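You operate a simulated robot arm through the tools that you are given. There is no shell and no other tool.

The job below is to be done with a simulated robot arm. You get a single attempt, and the scene is never put back.

Task
Run the bath, dry the clean charm and drain the water off.
Fine: run it with the lid shut; the charm dries on the blue cloth; leave the lid open and turn the yellow lever shut again. Where these are worked on the way, their far stop is far enough and under half their travel is too little: yellow lever.

The check looks at the end state, three seconds after you hand in, the way a careful person would. Anything else that was tipped, shoved, dropped, spilled or broken makes it a failure. A push-on lid holds only when it is set on centred and level and pressed home; a screw cap is set on level and turned clockwise until tight. Flat cloth is picked up by pressing the open fingertips on it (5 to 10 N) and closing them slowly along it; thin cloth reads only 2 to 8 mm in the jaws.

Robot
A 6-joint arm with a two-finger parallel gripper, fixed in place. Base frame: the origin is at the foot of the arm, x ahead of it, y to its left, z up; the work surface is at about z = 880. Readings come in mm, rad, newtons and seconds.
With the tool pointing down near the work surface it reaches from about 360 to 760 mm from the base axis. Its first joint turns from -1.152 to 1.152 rad. Payload 2.45 kg.
Tool frame: the origin (TCP) lies between the finger pads and is the grasp point; the fingertips stand 24 mm ahead of it; z points along the fingers, y is the line along which they close. The gripper opens to 68 mm. The fingers are 17 mm wide and 10 mm thick; the gripper's body (40 by 70 mm) begins 41 mm behind the TCP.
Orientation is that of the tool frame in the base frame, as a unit quaternion [x, y, z, w]. With the fingers straight down and closing along the base's y, the tool's x points along the base's -x, its y along +y and its z along -z.

Tools
- The arm moves only by the tool send_rows. Its argument "deltas" is a list of rows, each a list of 3 entries, a list of its own where there are three numbers: the gripper command, from -1 (fully open) to 1 (shut), values between in proportion, then the shift along the base's x, y, z in units of 500 mm (1.0 is 500 mm), then the turn, a rotation vector about the base's x, y, z in units of 90 degrees (1.0 is 90 degrees). In form: [[gripper, [dx, dy, dz], [wx, wy, wz]], ...]. A call has 1 to 20 rows; each row is the pose to reach, as a shift and turn from the pose commanded when the call began. A call with a number of a shift or a turn outside -1 to 1 is refused whole. A row lasts 0.2 s, in which the tool goes at most 50 mm and 0.15 rad; a call with a longer step from one row to the next is refused whole, and so is a gripper value outside its range. Where a pose cannot be reached the arm comes as near as it can. A force on the tool above 80 N (or 10 N above the force at the start of the call, whichever is more), or a blocked arm, ends the call early, and 0.2 s more pass. Each finger travels about 108 mm/s and halts on what it meets, pressing with about 32 N; the grip force reading is that of the motor and also rises with nothing between the fingers. The clock runs only during rows and for 0.2 s after the last one: add rows that repeat a pose to give the fingers time. The reply holds the time, the measured pose of the TCP, the force on the tool along the base axes, the opening and the grip force, in the units named above and with some noise, with the torque about the TCP (base axes, N m) and any sound that the robot's microphone picked up, and new pictures: "show" is both (left out), scene, wrist or none.
- Cameras (640 x 400 px; columns grow to the right, rows downward): "scene" is fixed at [171.2, 413.7, 1477.6]; the picture's right is [-0.74, -0.67, 0.00], its down [-0.32, 0.35, -0.88] and it looks along [0.60, -0.65, -0.47] (base axes); focal length 336 px, centre (320, 200). "wrist" rides on the gripper at [84, 11, -75] in the tool frame; the picture's right is [-0.13, 0.99, 0.00], its down [-0.60, -0.08, -0.79] and it looks along [-0.79, -0.10, 0.61] (tool axes); focal length 251 px, centre (320, 200). There is no depth. A picture from a camera that has moved, and an enlarged one, comes with that camera's place and axes in the base frame and with its lens.
- inspect(camera, box): a new picture of the part [left, top, right, bottom] of that camera's present view, enlarged. It takes no simulated time.
- sign_off(): hands the job in; it is judged then, once.

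Nothing tells you positions but the pictures and the camera data. Unless the task says otherwise, let go and move clear before handing in.

The tools are called after ">>>" as name(argument=value, ...) on one line, values as JSON. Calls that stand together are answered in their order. send_rows: Moves the arm, as the interface text tells. Its arguments: {"type":"object","properties":{"deltas":{"type":"array"},"show":{"type":"string","enum":["both","scene","wrist","none"]}},"required":["deltas"]} The other tools are called the same way: inspect (camera, box) takes an enlarged picture of a part of a camera's view; sign_off () hands the job in.

At the start:

```text
time: 0.0
tcp_pos: [492.3, -99.7, 1319.9]
tool_rot: [0.0, 1.0, 0.0, 0.001]
force: [0.3, -0.1, 0.4]
ft_torque: [0.01, 0.02, 0.01]
opening: 68.0
finger_force: 0.1
```

scene: 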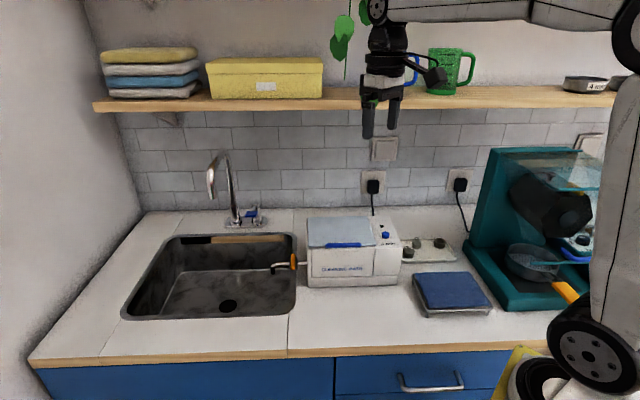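
wrist: 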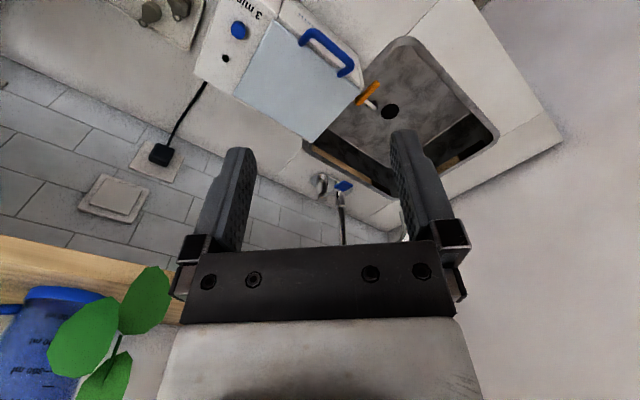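

I see an ultrasonic bath with a lid, a blue button and an orange-yellow drain lever over the sink, and a blue cloth on a tray to its right. I'll look closer before moving.

>>> inspect(camera="scene", box=[260, 190, 420, 300])

>>> inspect(camera="scene", box=[380, 220, 520, 330])

>>> inspect(camera="wrist", box=[180, 0, 400, 140])

>>> inspect(camera="scene", box=[120, 130, 320, 330])

```text
3.64 times, centred on (340, 245) of scene
camera zoom: at [171.2, 413.7, 1477.6], right [-0.74, -0.67, 0.0], down [-0.32, 0.35, -0.88], along [0.6, -0.65, -0.47], focal length 1222 px, centre (247, 36)
```

zoom: 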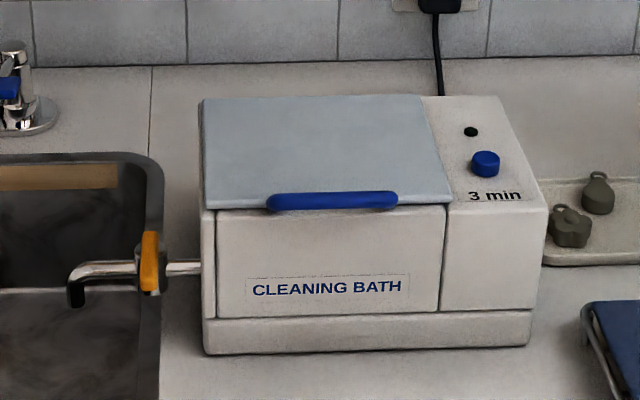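

```text
3.64 times, centred on (450, 275) of scene
camera zoom: at [171.2, 413.7, 1477.6], right [-0.74, -0.67, 0.0], down [-0.32, 0.35, -0.88], along [0.6, -0.65, -0.47], focal length 1222 px, centre (-153, -73)
```

zoom: 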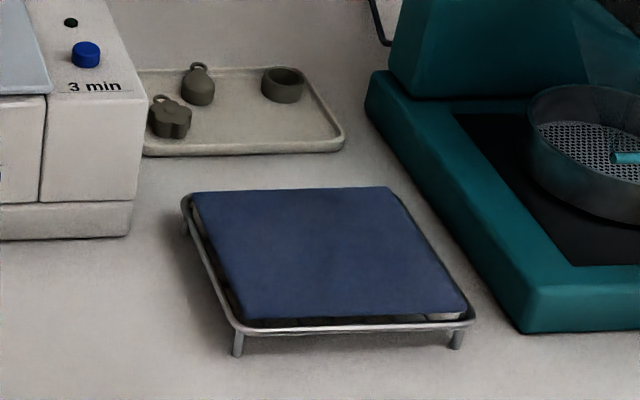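

```text
2.86 times, centred on (290, 70) of wrist
camera zoom: at [408.7, -89.5, 1394.0], right [0.13, 0.99, 0.0], down [0.6, -0.08, 0.79], along [0.79, -0.1, -0.61], focal length 718 px, centre (406, 571)
```

zoom: 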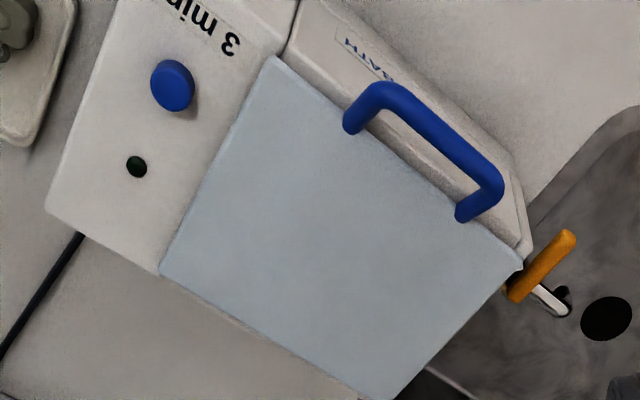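

```text
2.00 times, centred on (220, 230) of scene
camera zoom: at [171.2, 413.7, 1477.6], right [-0.74, -0.67, 0.0], down [-0.32, 0.35, -0.88], along [0.6, -0.65, -0.47], focal length 672 px, centre (520, 140)
```

zoom: 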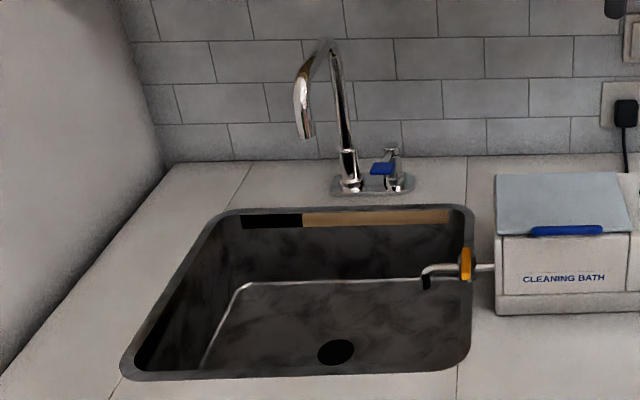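

The bath seems to be turned about 45° to the base. Its lid is shut, the blue button sits near (521,-213,1011), and the yellow lever is on the drain pipe at about z 948. I'll move above the button, turned square to the bath, for a closer look.

>>> send_rows(deltas=[[-1, [0.008, -0.032, -0.057], [0, 0, -0.073]], [-1, [0.016, -0.064, -0.114], [0, 0, -0.146]], [-1, [0.024, -0.096, -0.171], [0, 0, -0.219]], [-1, [0.032, -0.128, -0.228], [0, 0, -0.292]], [-1, [0.04, -0.16, -0.285], [0, 0, -0.365]], [-1, [0.048, -0.192, -0.342], [0, 0, -0.438]], [-1, [0.058, -0.226, -0.4], [0, 0, -0.511]], [-1, [0.058, -0.226, -0.4], [0, 0, -0.511]]])

```text
time: 1.8
tcp_pos: [524.3, -212.9, 1118.2]
tool_rot: [0.391, 0.92, -0.001, 0.001]
force: [0.9, 0.2, 0.1]
ft_torque: [0.01, 0.03, 0.01]
opening: 68.2
finger_force: 0.0
camera wrist: at [474.3, -144.9, 1192.9], right [0.8, 0.59, 0.0], down [0.36, -0.49, 0.79], along [0.47, -0.64, -0.61], focal length 251 px, centre (320, 200)
```

scene: 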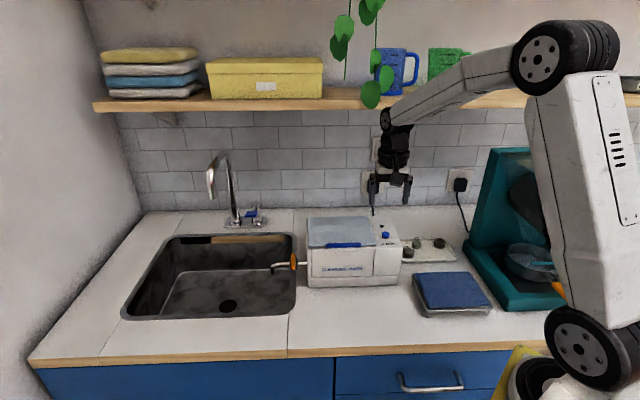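
wrist: 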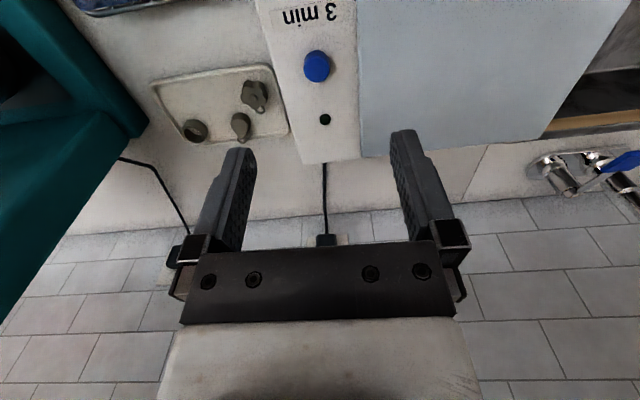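

The wrist view confirms the button at about (521,-213). I'll close the fingers and come down to just above it.

>>> send_rows(deltas=[[1, [0, 0, -0.05], [0, 0, 0]], [1, [0, 0, -0.1], [0, 0, 0]], [1, [0, 0, -0.14], [0, 0, 0]], [1, [0, 0, -0.14], [0, 0, 0]]])

>>> inspect(camera="wrist", box=[240, 0, 400, 200])

>>> inspect(camera="scene", box=[320, 180, 440, 280])

```text
time: 2.8
tcp_pos: [522.0, -212.1, 1048.9]
tool_rot: [0.39, 0.921, 0.0, 0.001]
force: [-0.5, 0.5, 0.1]
ft_torque: [0.01, -0.01, -0.01]
opening: 0.1
finger_force: 23.6
camera wrist: at [471.8, -144.4, 1123.0], right [0.8, 0.6, 0.0], down [0.36, -0.49, 0.79], along [0.47, -0.64, -0.61], focal length 251 px, centre (320, 200)
```

scene: 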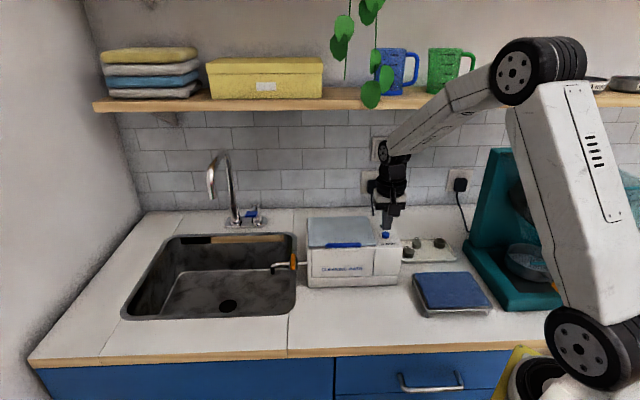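
wrist: 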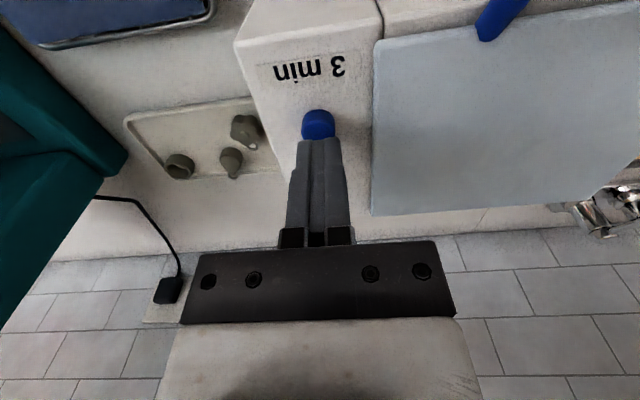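

```text
2.00 times, centred on (320, 100) of wrist
camera zoom: at [471.8, -144.4, 1123.0], right [0.8, 0.6, 0.0], down [0.36, -0.49, 0.79], along [0.47, -0.64, -0.61], focal length 503 px, centre (320, 400)
```

zoom: 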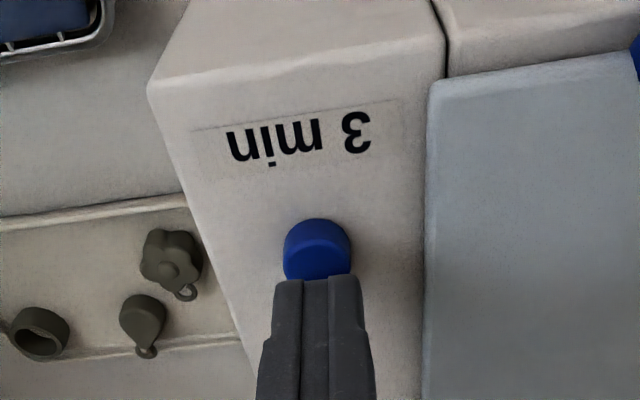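

```text
4.00 times, centred on (380, 230) of scene
camera zoom: at [171.3, 413.7, 1477.6], right [-0.74, -0.67, 0.0], down [-0.32, 0.35, -0.88], along [0.6, -0.65, -0.47], focal length 1344 px, centre (80, 80)
```

zoom: 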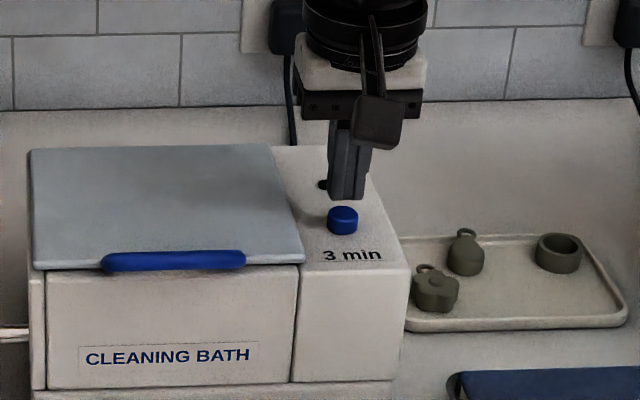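

The fingertips are about 14 mm over the button, and lid and body stand clear. I'll press down in small steps and watch the force and sound.

>>> send_rows(deltas=[[1, [-0.002, -0.001, -0.012], [0, 0, 0]], [1, [-0.002, -0.001, -0.02], [0, 0, 0]], [1, [-0.002, -0.001, -0.026], [0, 0, 0]], [1, [-0.002, -0.001, -0.03], [0, 0, 0]], [1, [-0.002, -0.001, -0.034], [0, 0, 0]]])

```text
time: 4.0
tcp_pos: [520.3, -214.4, 1032.2]
tool_rot: [0.392, 0.92, 0.0, 0.001]
force: [0.2, 0.6, 1.6]
ft_torque: [0.01, -0.02, -0.01]
opening: 0.1
finger_force: 23.8
camera wrist: at [470.3, -146.5, 1107.2], right [0.8, 0.6, 0.0], down [0.36, -0.49, 0.79], along [0.47, -0.64, -0.61], focal length 251 px, centre (320, 200)
```

scene: 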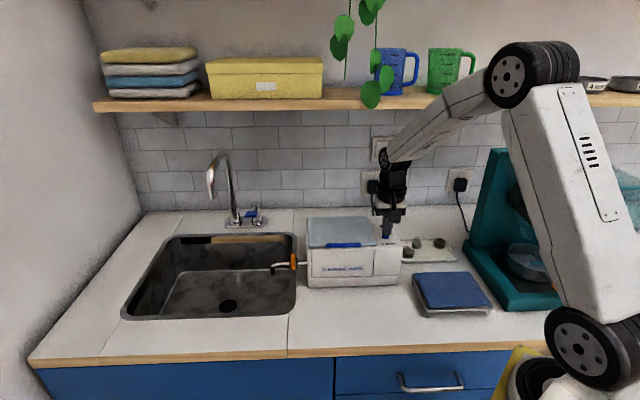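
wrist: 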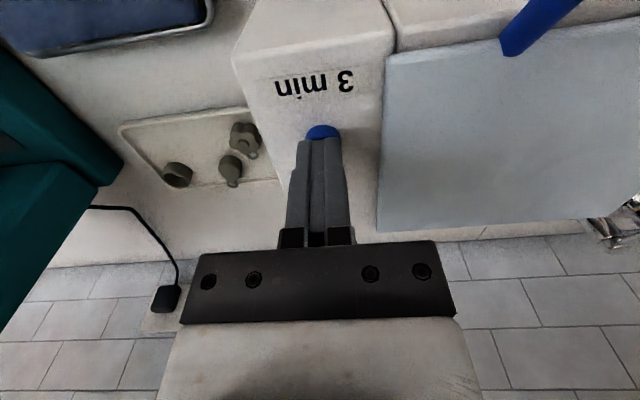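

The force is just starting to rise, so the fingertips are touching the button. I'll press further.

>>> send_rows(deltas=[[1, [0, 0, -0.004], [0, 0, 0]], [1, [0, 0, -0.008], [0, 0, 0]], [1, [0, 0, -0.012], [0, 0, 0]], [1, [0, 0, -0.012], [0, 0, 0]]])

>>> inspect(camera="wrist", box=[240, 50, 400, 250])

>>> inspect(camera="scene", box=[320, 180, 440, 280])

```text
time: 5.0
tcp_pos: [520.3, -213.8, 1027.4]
tool_rot: [0.391, 0.92, -0.001, 0.001]
force: [-5.2, -4.9, 17.2]
ft_torque: [-0.16, 0.09, -0.01]
opening: 0.0
finger_force: 23.3
heard: click
camera wrist: at [470.2, -146.4, 1101.8], right [0.8, 0.6, 0.0], down [0.36, -0.49, 0.8], along [0.47, -0.64, -0.61], focal length 251 px, centre (320, 200)
```

scene: 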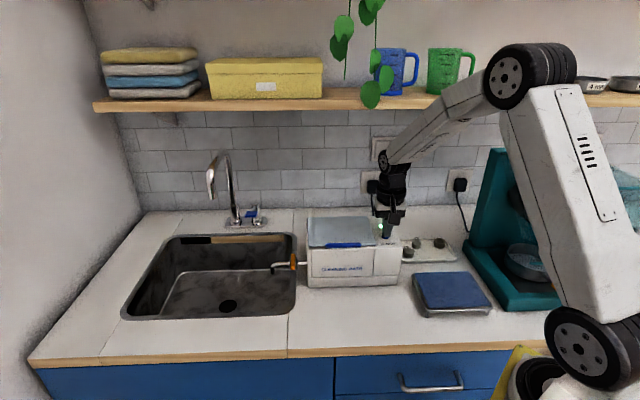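
wrist: 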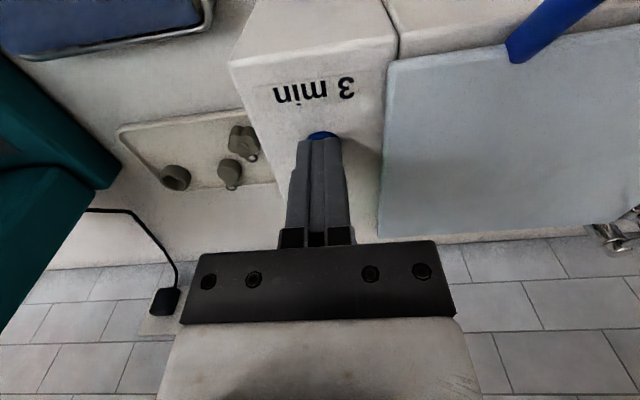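

```text
2.00 times, centred on (320, 150) of wrist
camera zoom: at [470.2, -146.4, 1101.8], right [0.8, 0.6, 0.0], down [0.36, -0.49, 0.8], along [0.47, -0.64, -0.61], focal length 503 px, centre (320, 300)
```

zoom: 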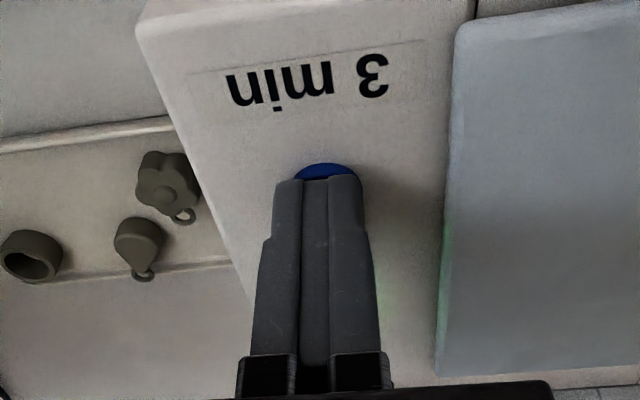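

```text
4.00 times, centred on (380, 230) of scene
camera zoom: at [170.8, 413.7, 1477.7], right [-0.74, -0.67, 0.0], down [-0.32, 0.35, -0.88], along [0.6, -0.65, -0.47], focal length 1344 px, centre (80, 80)
```

zoom: 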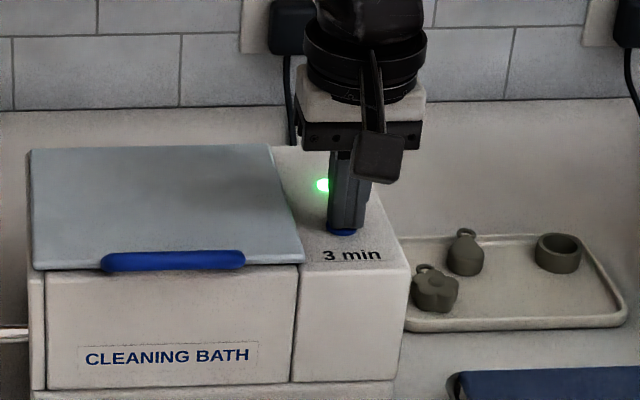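

The button clicked and the lamp is green, so the bath is running. While it runs I'll back off and look closely at the lever and the lid handle.

>>> send_rows(deltas=[[1, [0, 0, 0.08], [0, 0, 0]], [1, [0, 0, 0.16], [0, 0, 0]], [1, [0.02, 0.03, 0.24], [0, 0, 0]], [1, [0.08, 0.1, 0.24], [0, 0, 0]], [1, [0.14, 0.17, 0.24], [0, 0, 0]], [1, [0.2, 0.24, 0.2], [0, 0, 0]], [1, [0.25, 0.31, 0.16], [0, 0, 0]], [1, [0.28, 0.346, 0.12], [0, 0, 0]], [1, [0.28, 0.346, 0.1], [0, 0, 0]]])

>>> inspect(camera="wrist", box=[240, 0, 400, 100])

>>> inspect(camera="scene", box=[320, 200, 420, 280])

```text
refused: row 6 steps farther than a row can; nothing moved
```

```text
4.00 times, centred on (320, 50) of wrist
camera zoom: at [470.2, -146.4, 1101.8], right [0.8, 0.6, 0.0], down [0.36, -0.49, 0.8], along [0.47, -0.64, -0.61], focal length 1006 px, centre (320, 800)
```

zoom: 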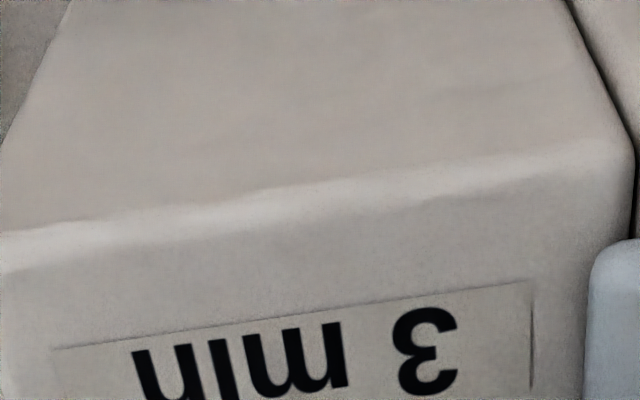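

```text
5.00 times, centred on (370, 240) of scene
camera zoom: at [170.8, 413.7, 1477.7], right [-0.74, -0.67, 0.0], down [-0.32, 0.35, -0.88], along [0.6, -0.65, -0.47], focal length 1680 px, centre (70, 0)
```

zoom: 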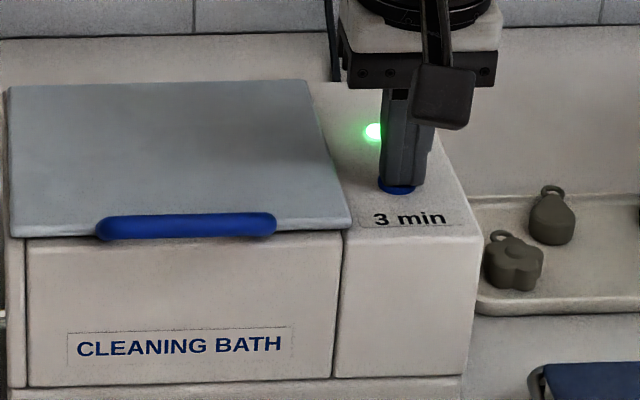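

The lamp is still green and my last move was refused for a step that was too long. I'll send it again with smaller steps, up first and then over towards the lever.

>>> send_rows(deltas=[[1, [0, 0, 0.08], [0, 0, 0]], [1, [0, 0, 0.16], [0, 0, 0]], [1, [0.02, 0.03, 0.24], [0, 0, 0]], [1, [0.07, 0.09, 0.24], [0, 0, 0]], [1, [0.12, 0.15, 0.24], [0, 0, 0]], [1, [0.17, 0.21, 0.22], [0, 0, 0]], [1, [0.21, 0.27, 0.18], [0, 0, 0]], [1, [0.25, 0.32, 0.14], [0, 0, 0]], [1, [0.28, 0.346, 0.1], [0, 0, 0]], [1, [0.28, 0.346, 0.1], [0, 0, 0]]])

>>> inspect(camera="wrist", box=[240, 0, 400, 100])

>>> inspect(camera="scene", box=[320, 200, 420, 280])

```text
time: 7.2
tcp_pos: [659.3, -39.5, 1077.2]
tool_rot: [0.391, 0.921, 0.0, 0.001]
force: [0.8, -0.2, -0.3]
ft_torque: [0.01, 0.02, 0.05]
opening: 0.2
finger_force: 24.0
camera wrist: at [610.2, 26.8, 1150.7], right [0.8, 0.6, 0.0], down [0.36, -0.49, 0.79], along [0.47, -0.64, -0.61], focal length 251 px, centre (320, 200)
```

scene: 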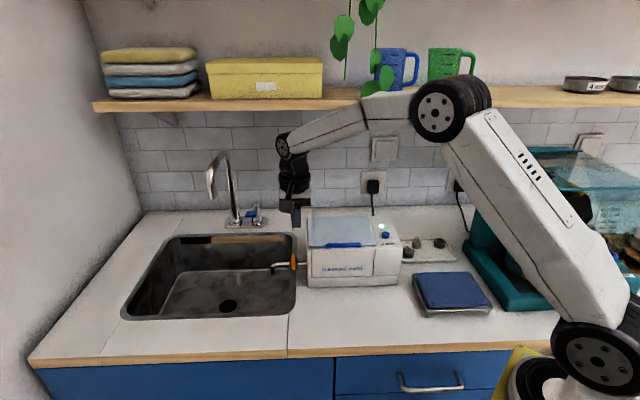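
wrist: 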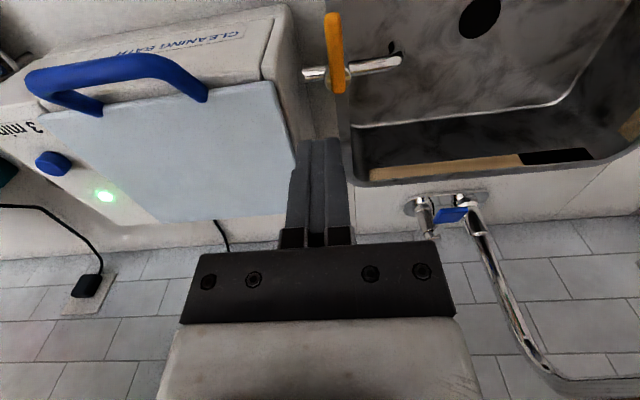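

```text
4.00 times, centred on (320, 50) of wrist
camera zoom: at [610.2, 26.8, 1150.7], right [0.8, 0.6, 0.0], down [0.36, -0.49, 0.79], along [0.47, -0.64, -0.61], focal length 1006 px, centre (320, 800)
```

zoom: 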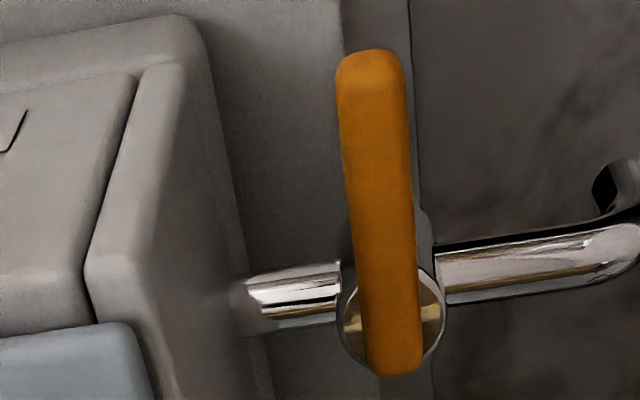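

```text
5.00 times, centred on (370, 240) of scene
camera zoom: at [171.2, 413.7, 1477.6], right [-0.74, -0.67, 0.0], down [-0.32, 0.35, -0.88], along [0.6, -0.65, -0.47], focal length 1680 px, centre (70, 0)
```

zoom: 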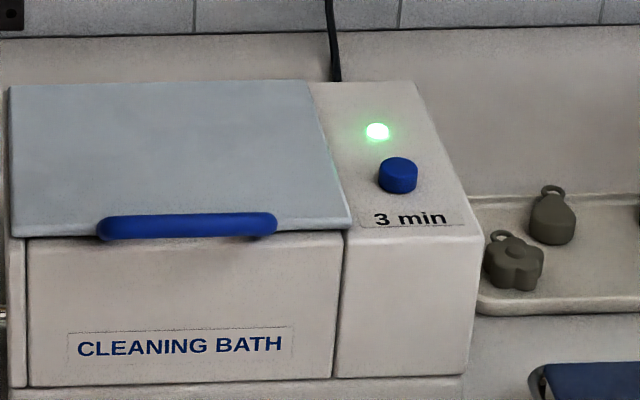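

The valve pivot is near (682,-46), and the lever points to the front (shut) with its free end near (652,-15) at z about 950. The lamp is still green, so I'll study the handle.

>>> inspect(camera="wrist", box=[0, 0, 320, 200])

>>> send_rows(deltas=[[1, [-0.05, -0.04, 0.02], [0, 0, 0]], [1, [-0.1, -0.08, 0.04], [0, 0, 0]], [1, [-0.15, -0.12, 0.06], [0, 0, 0]], [1, [-0.21, -0.12, 0.06], [0, 0, 0]], [1, [-0.27, -0.1, 0.06], [0, 0, 0]], [1, [-0.27, -0.1, 0.06], [0, 0, 0]]])

>>> inspect(camera="wrist", box=[160, 0, 480, 200])

```text
2.00 times, centred on (160, 100) of wrist
camera zoom: at [610.2, 26.8, 1150.7], right [0.8, 0.6, 0.0], down [0.36, -0.49, 0.79], along [0.47, -0.64, -0.61], focal length 503 px, centre (640, 400)
```

zoom: 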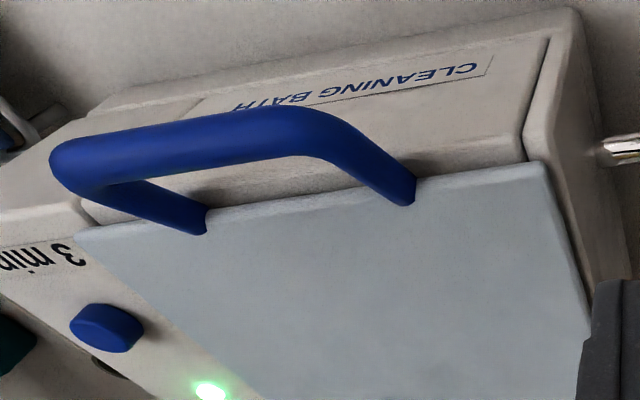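

```text
time: 8.6
tcp_pos: [524.3, -88.9, 1108.7]
tool_rot: [0.391, 0.92, 0.0, 0.0]
force: [0.0, 0.2, -0.6]
ft_torque: [-0.02, 0.01, -0.01]
opening: 0.2
finger_force: 23.8
camera wrist: at [474.5, -22.6, 1182.0], right [0.8, 0.6, 0.0], down [0.36, -0.49, 0.79], along [0.47, -0.64, -0.61], focal length 251 px, centre (320, 200)
```

scene: 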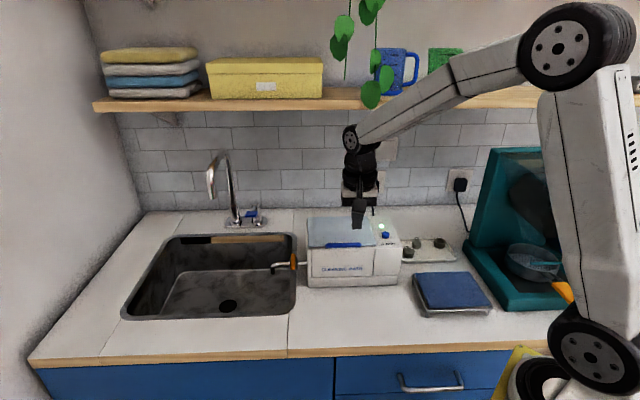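
wrist: 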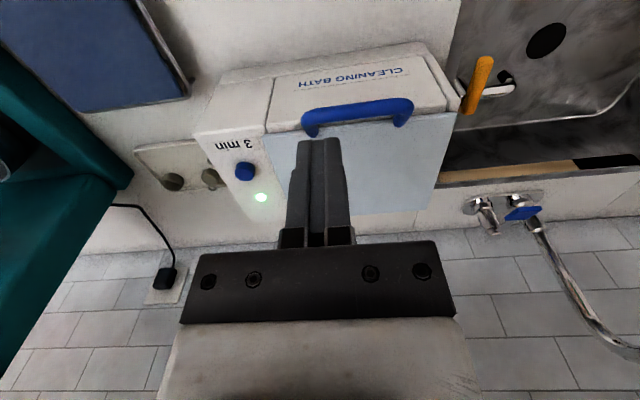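

```text
2.00 times, centred on (320, 100) of wrist
camera zoom: at [474.5, -22.6, 1182.0], right [0.8, 0.6, 0.0], down [0.36, -0.49, 0.79], along [0.47, -0.64, -0.61], focal length 503 px, centre (320, 400)
```

zoom: 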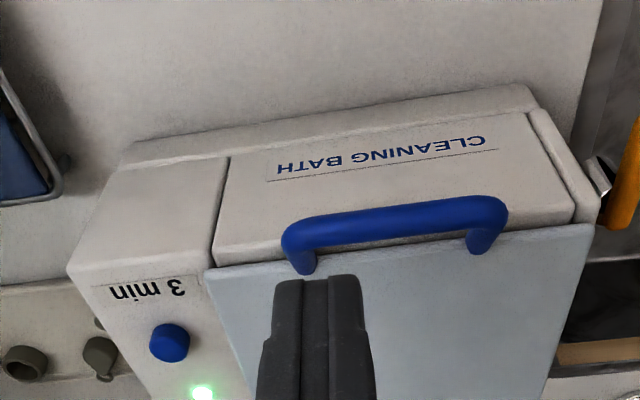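

The handle bar is roughly level, about 20 mm above the lid top and 26 mm ahead of its front edge, centred near (555,-88,1024). While the bath runs I'll turn the gripper 90° so it closes across the bar, and wait above it.

>>> send_rows(deltas=[[-0.06, [0.01, 0, 0], [0, 0, 0.09]], [-0.06, [0.02, 0, 0], [0, 0, 0.18]], [-0.06, [0.03, 0, 0], [0, 0, 0.27]], [-0.06, [0.04, 0, 0], [0, 0, 0.36]], [-0.06, [0.05, 0, 0], [0, 0, 0.45]], [-0.06, [0.06, 0.003, 0], [0, 0, 0.54]], [-0.06, [0.06, 0.003, 0], [0, 0, 0.63]], [-0.06, [0.06, 0.003, 0], [0, 0, 0.72]], [-0.06, [0.06, 0.003, 0], [0, 0, 0.81]], [-0.06, [0.06, 0.003, 0], [0, 0, 0.9]], [-0.06, [0.06, 0.003, 0], [0, 0, 0.99]], [-0.06, [0.06, 0.003, 0], [0, 0, 1.0]], [-0.06, [0.06, 0.003, 0], [0, 0, 1.0]], [-0.06, [0.06, 0.003, 0], [0, 0, 1.0]]])

>>> inspect(camera="wrist", box=[160, 0, 480, 200])

>>> inspect(camera="scene", box=[290, 190, 420, 290])

```text
time: 11.6
tcp_pos: [555.8, -89.5, 1105.8]
tool_rot: [-0.376, 0.927, 0.001, 0.0]
force: [-0.1, -0.4, -0.2]
ft_torque: [0.01, -0.01, 0.0]
opening: 36.0
finger_force: 0.1
camera wrist: at [487.8, -140.4, 1181.1], right [-0.6, 0.8, 0.0], down [0.49, 0.36, 0.79], along [0.64, 0.47, -0.61], focal length 251 px, centre (320, 200)
```

scene: 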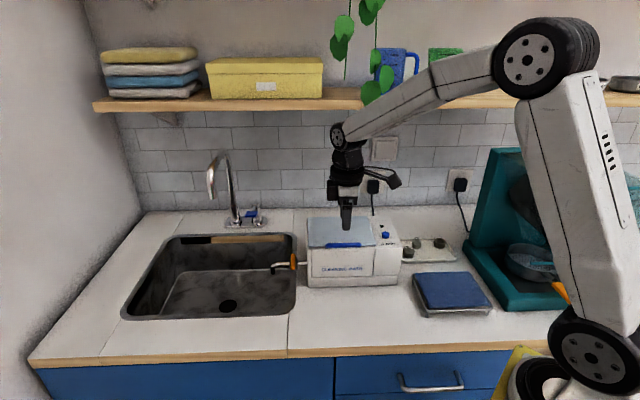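
wrist: 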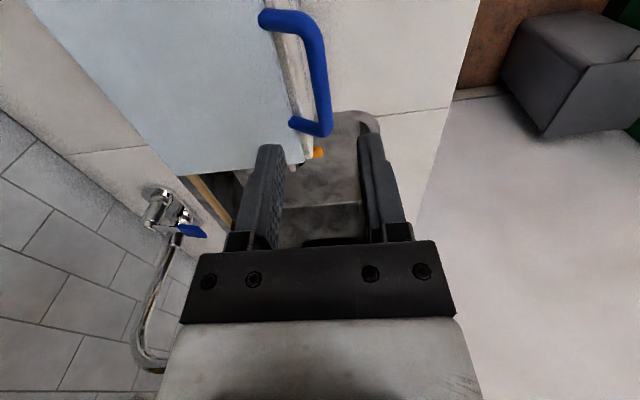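

```text
2.00 times, centred on (320, 100) of wrist
camera zoom: at [487.8, -140.4, 1181.1], right [-0.6, 0.8, 0.0], down [0.49, 0.36, 0.79], along [0.64, 0.47, -0.61], focal length 503 px, centre (320, 400)
```

zoom: 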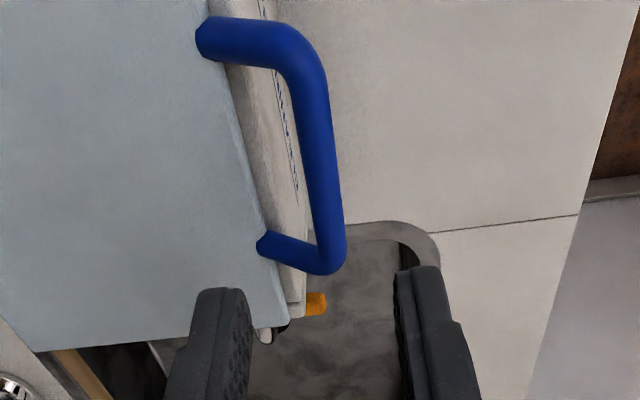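

```text
4.00 times, centred on (355, 240) of scene
camera zoom: at [171.3, 413.7, 1477.6], right [-0.74, -0.67, 0.0], down [-0.32, 0.35, -0.88], along [0.6, -0.65, -0.47], focal length 1344 px, centre (180, 40)
```

zoom: 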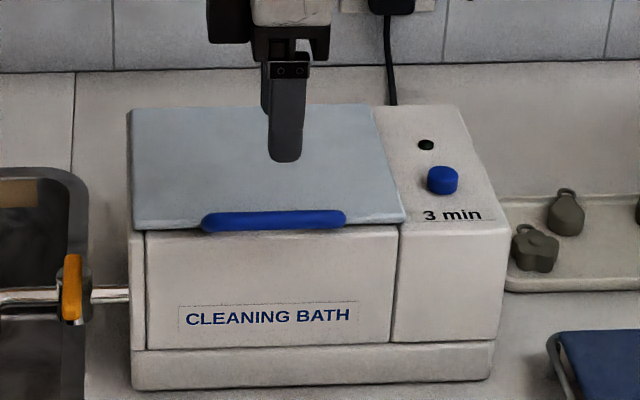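

The green lamp has gone out with the lid still shut, so the run is finished. I'll narrow the fingers a little and come down around the handle bar.

>>> send_rows(deltas=[[0.235, [0.001, -0.001, -0.04], [0, 0, 0]], [0.235, [0.001, -0.001, -0.08], [0, 0, 0]], [0.235, [0.001, -0.001, -0.11], [0, 0, 0]], [0.235, [0.001, -0.001, -0.13], [0, 0, 0]], [0.235, [0.001, -0.001, -0.146], [0, 0, 0]], [0.235, [0.001, -0.001, -0.146], [0, 0, 0]]])

>>> inspect(camera="wrist", box=[160, 40, 480, 240])

>>> inspect(camera="scene", box=[290, 190, 420, 290])

```text
time: 13.0
tcp_pos: [557.0, -90.4, 1033.9]
tool_rot: [-0.375, 0.927, 0.001, 0.002]
force: [0.3, -0.4, -1.0]
ft_torque: [-0.03, -0.02, 0.01]
opening: 25.8
finger_force: 0.1
camera wrist: at [488.0, -141.8, 1107.8], right [-0.6, 0.8, 0.0], down [0.49, 0.36, 0.79], along [0.64, 0.47, -0.61], focal length 251 px, centre (320, 200)
```

scene: 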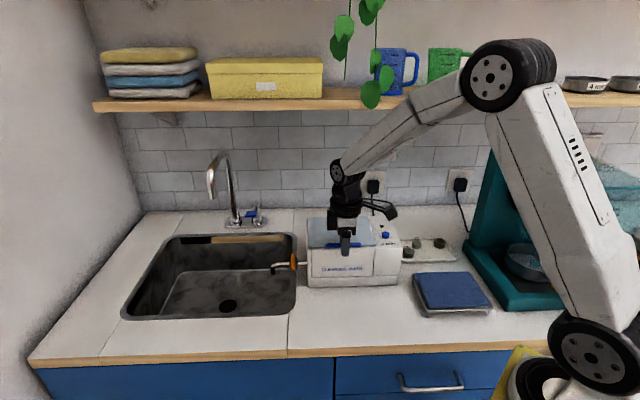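
wrist: 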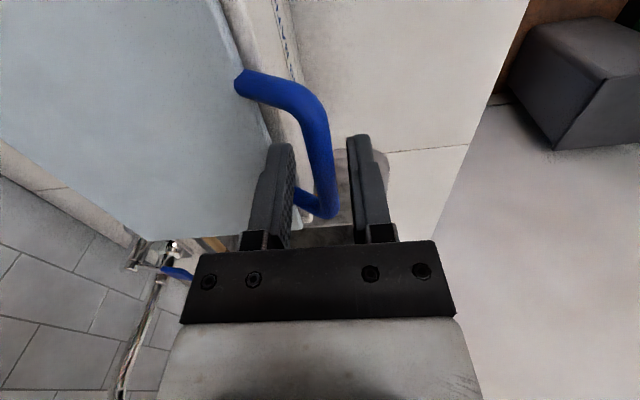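

```text
2.00 times, centred on (320, 140) of wrist
camera zoom: at [488.0, -141.8, 1107.8], right [-0.6, 0.8, 0.0], down [0.49, 0.36, 0.79], along [0.64, 0.47, -0.61], focal length 503 px, centre (320, 320)
```

zoom: 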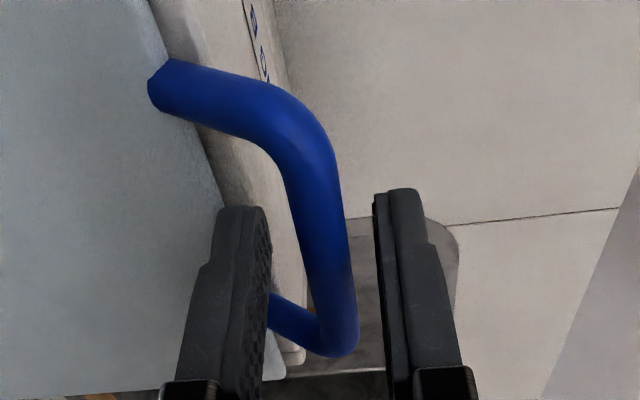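

```text
4.00 times, centred on (355, 240) of scene
camera zoom: at [171.3, 413.7, 1477.6], right [-0.74, -0.67, 0.0], down [-0.32, 0.35, -0.88], along [0.6, -0.65, -0.47], focal length 1344 px, centre (180, 40)
```

zoom: 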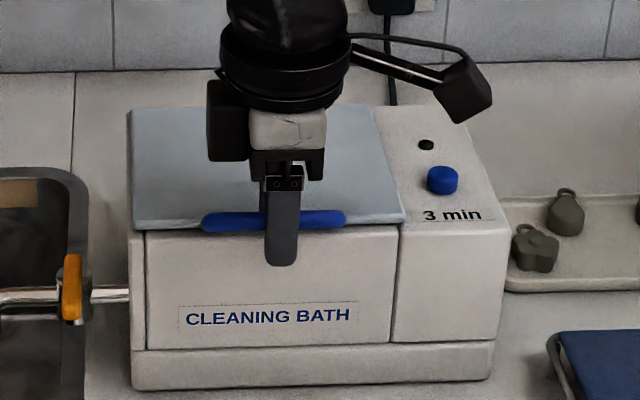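

The bar lies between the fingers. I'll close on it.

>>> send_rows(deltas=[[0.5, [0, 0, 0], [0, 0, 0]], [0.75, [0, 0, 0], [0, 0, 0]], [1, [0, 0, 0], [0, 0, 0]], [1, [0, 0, 0], [0, 0, 0]], [1, [0, 0, 0], [0, 0, 0]]], show="wrist")

>>> inspect(camera="wrist", box=[160, 40, 480, 240])

```text
time: 14.2
tcp_pos: [554.0, -91.0, 1032.9]
tool_rot: [-0.375, 0.927, 0.001, 0.0]
force: [-9.6, 12.6, 2.5]
ft_torque: [-0.01, 0.16, 0.62]
opening: 10.4
finger_force: 31.5
camera wrist: at [487.4, -141.0, 1107.8], right [-0.6, 0.8, 0.0], down [0.49, 0.36, 0.79], along [0.64, 0.47, -0.61], focal length 251 px, centre (320, 200)
```

wrist: 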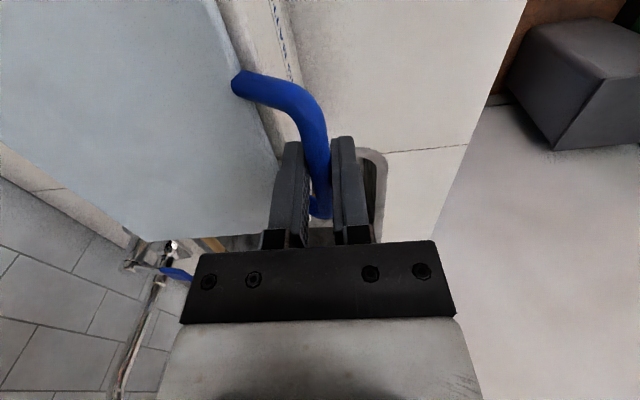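

```text
2.00 times, centred on (320, 140) of wrist
camera zoom: at [487.4, -141.0, 1107.8], right [-0.6, 0.8, 0.0], down [0.49, 0.36, 0.79], along [0.64, 0.47, -0.61], focal length 503 px, centre (320, 320)
```

zoom: 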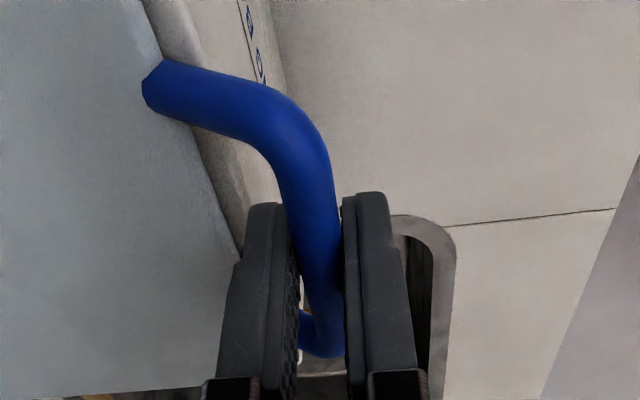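

The bar is held at 10.4 mm opening with a slight sideways pull of about 16 N. I'll relax that and lift the first 15° along the lid's arc.

>>> send_rows(deltas=[[1, [-0.004, 0.004, 0], [0, 0, 0]], [1, [-0.0025, 0.0025, 0.014], [0, 0, 0]], [1, [-0.0005, 0.0004, 0.0278], [0, 0, 0]], [1, [0.002, -0.002, 0.0415], [0, 0, 0]], [1, [0.0046, -0.0049, 0.055], [0, 0, 0]], [1, [0.0115, -0.0119, 0.0814], [0, 0, 0]], [1, [0.0115, -0.0119, 0.0814], [0, 0, 0]]])

>>> inspect(camera="scene", box=[290, 190, 420, 290])

```text
time: 15.8
tcp_pos: [562.6, -97.6, 1074.9]
tool_rot: [-0.375, 0.927, -0.001, -0.001]
force: [7.6, -30.7, -12.2]
ft_torque: [0.06, -0.35, 0.47]
opening: 10.7
finger_force: 31.5
camera wrist: at [495.1, -148.0, 1149.0], right [-0.6, 0.8, 0.0], down [0.49, 0.37, 0.79], along [0.64, 0.47, -0.61], focal length 251 px, centre (320, 200)
```

scene: 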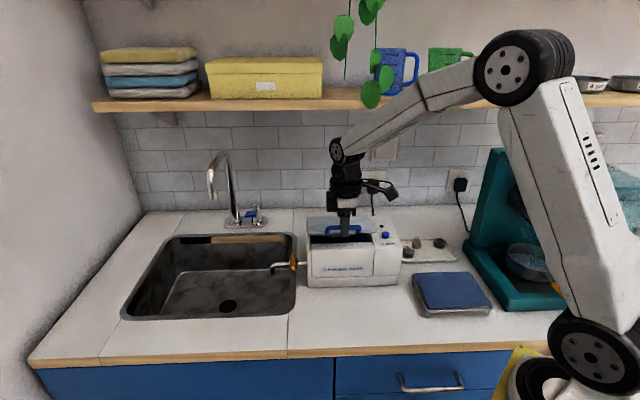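
wrist: 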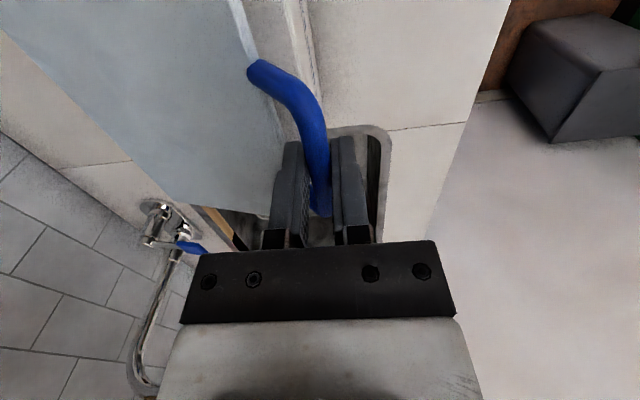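

```text
4.00 times, centred on (355, 240) of scene
camera zoom: at [171.7, 412.7, 1477.9], right [-0.74, -0.67, 0.0], down [-0.32, 0.35, -0.88], along [0.6, -0.65, -0.47], focal length 1344 px, centre (180, 40)
```

zoom: 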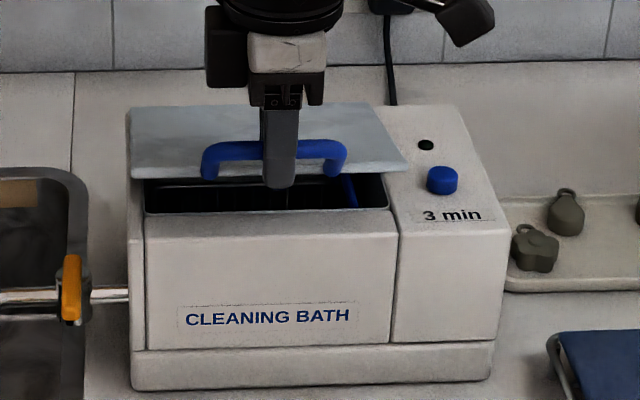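

The lid is lifting and the bath hasn't moved. The force shows the bar sits about 3 mm further back than my path, so I'll correct the arc and go on to about 30°.

>>> send_rows(deltas=[[1, [0.0024, -0.0054, 0], [0, 0, 0]], [1, [0.0116, -0.0148, 0.0246], [0, 0, 0]], [1, [0.0222, -0.0256, 0.0486], [0, 0, 0]], [1, [0.034, -0.038, 0.071], [0, 0, 0]], [1, [0.034, -0.038, 0.071], [0, 0, 0]]])

>>> inspect(camera="scene", box=[290, 190, 420, 290])

```text
time: 17.0
tcp_pos: [577.9, -112.2, 1113.3]
tool_rot: [-0.376, 0.927, 0.001, 0.002]
force: [-15.9, 16.5, 16.8]
ft_torque: [0.13, 0.08, 0.47]
opening: 10.7
finger_force: 32.1
camera wrist: at [511.0, -164.1, 1186.8], right [-0.6, 0.8, 0.0], down [0.49, 0.36, 0.8], along [0.64, 0.48, -0.61], focal length 251 px, centre (320, 200)
```

scene: 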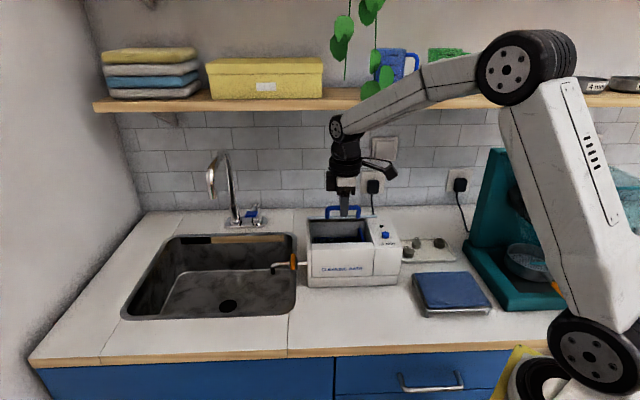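
wrist: 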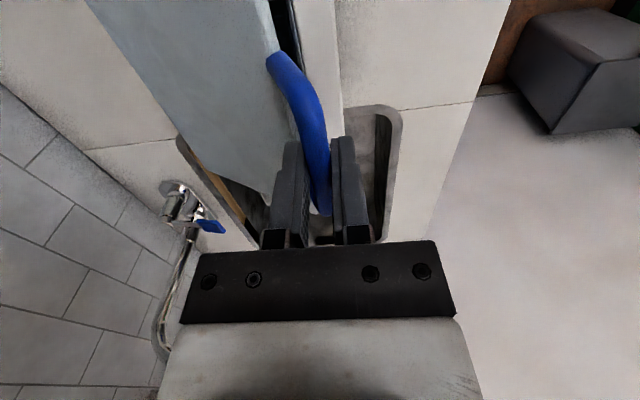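

```text
4.00 times, centred on (355, 240) of scene
camera zoom: at [170.4, 414.3, 1477.5], right [-0.74, -0.67, 0.0], down [-0.31, 0.34, -0.88], along [0.6, -0.65, -0.47], focal length 1344 px, centre (180, 40)
```

zoom: 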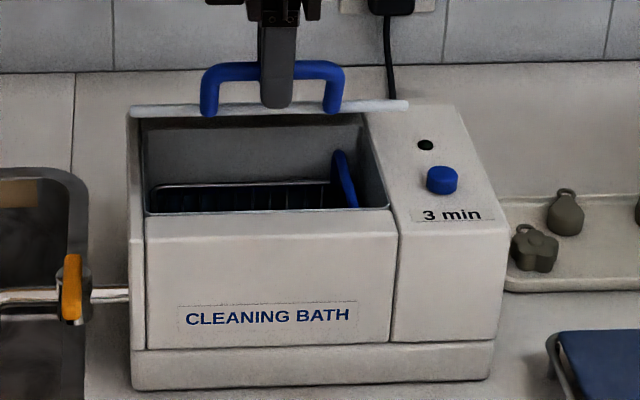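

The force now points outward, so the true radius is slightly bigger (about 169 mm). I'll refit the arc and continue to about 50°.

>>> send_rows(deltas=[[1, [-0.0008, 0.0009, 0.0078], [0, 0, 0]], [1, [0.0127, -0.0131, 0.0302], [0, 0, 0]], [1, [0.0274, -0.0283, 0.0506], [0, 0, 0]], [1, [0.0433, -0.0447, 0.0692], [0, 0, 0]], [1, [0.0603, -0.0622, 0.0856], [0, 0, 0]], [1, [0.0603, -0.0622, 0.0856], [0, 0, 0]]])

>>> inspect(camera="scene", box=[290, 190, 420, 290])

```text
time: 18.4
tcp_pos: [608.1, -144.3, 1152.6]
tool_rot: [-0.375, 0.927, -0.001, 0.001]
force: [13.2, 14.5, 2.1]
ft_torque: [0.41, -0.41, 0.33]
opening: 10.7
finger_force: 31.3
camera wrist: at [541.5, -195.8, 1226.3], right [-0.6, 0.8, 0.0], down [0.49, 0.36, 0.79], along [0.64, 0.47, -0.61], focal length 251 px, centre (320, 200)
```

scene: 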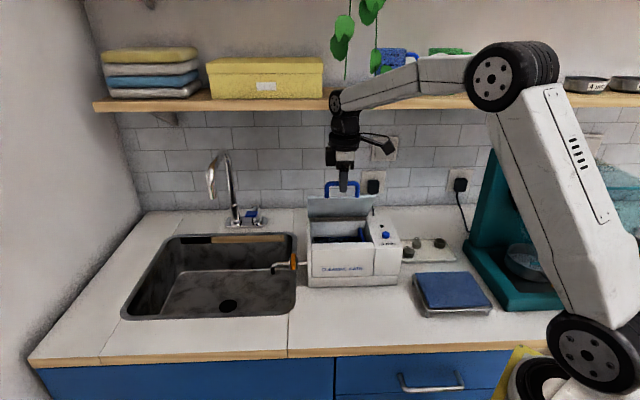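
wrist: 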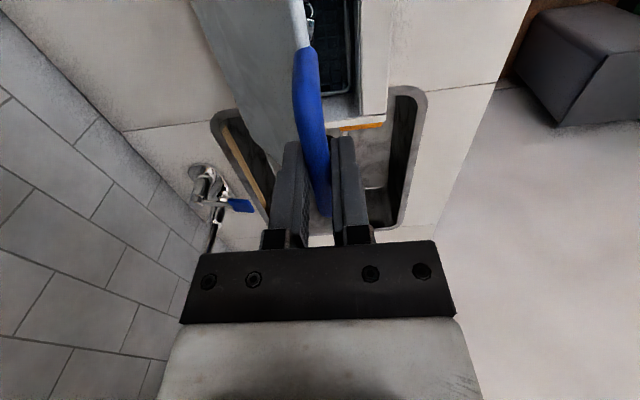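

```text
4.00 times, centred on (355, 240) of scene
camera zoom: at [171.7, 414.2, 1477.4], right [-0.74, -0.67, 0.0], down [-0.32, 0.34, -0.88], along [0.6, -0.65, -0.47], focal length 1344 px, centre (180, 40)
```

zoom: 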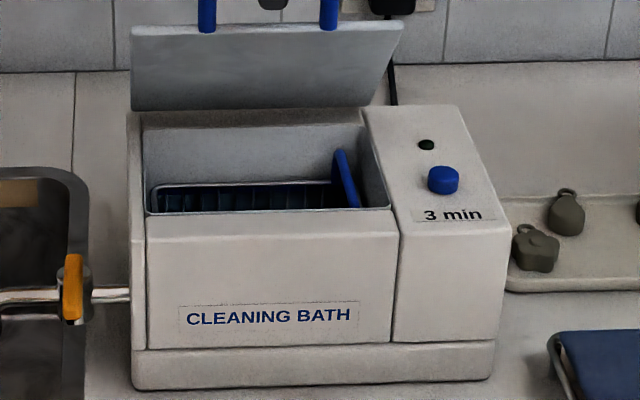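

The forces are low along the arc, with only a small sideways load. I'll shift 2 mm left and carry on to about 75°.

>>> send_rows(deltas=[[1, [0.0028, 0.0028, 0], [0, 0, 0]], [1, [0.0208, -0.0158, 0.0144], [0, 0, 0]], [1, [0.0396, -0.0352, 0.0262], [0, 0, 0]], [1, [0.0598, -0.056, 0.0358], [0, 0, 0]], [1, [0.0788, -0.0756, 0.043], [0, 0, 0]], [1, [0.0992, -0.0966, 0.0476], [0, 0, 0]], [1, [0.0992, -0.0966, 0.0476], [0, 0, 0]]])

>>> inspect(camera="scene", box=[290, 160, 420, 260])

```text
time: 20.0
tcp_pos: [659.4, -194.9, 1175.0]
tool_rot: [-0.375, 0.927, 0.0, 0.0]
force: [-1.6, -1.8, -2.7]
ft_torque: [-0.18, 0.23, 0.14]
opening: 10.6
finger_force: 31.8
camera wrist: at [591.0, -245.6, 1250.1], right [-0.6, 0.8, 0.0], down [0.49, 0.36, 0.79], along [0.64, 0.47, -0.61], focal length 251 px, centre (320, 200)
```

scene: 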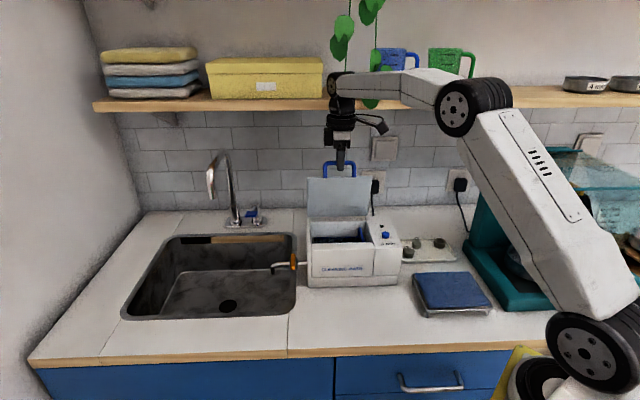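
wrist: 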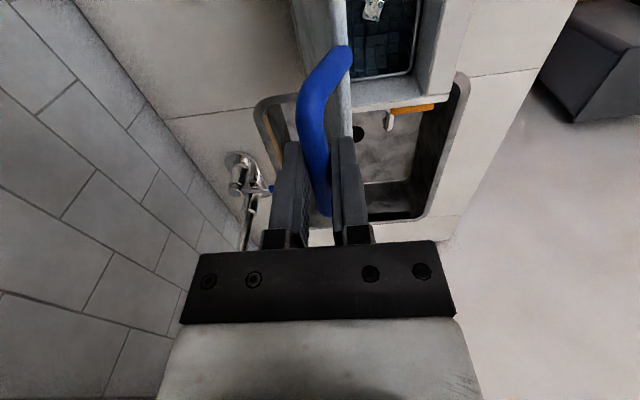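

```text
4.00 times, centred on (355, 210) of scene
camera zoom: at [171.3, 413.6, 1477.6], right [-0.74, -0.67, 0.0], down [-0.32, 0.35, -0.88], along [0.6, -0.65, -0.47], focal length 1344 px, centre (180, 160)
```

zoom: 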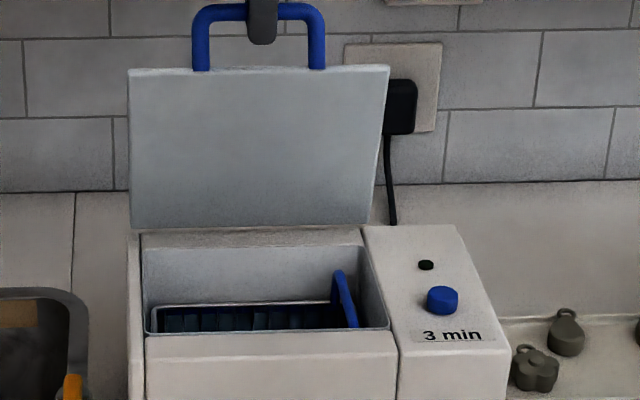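

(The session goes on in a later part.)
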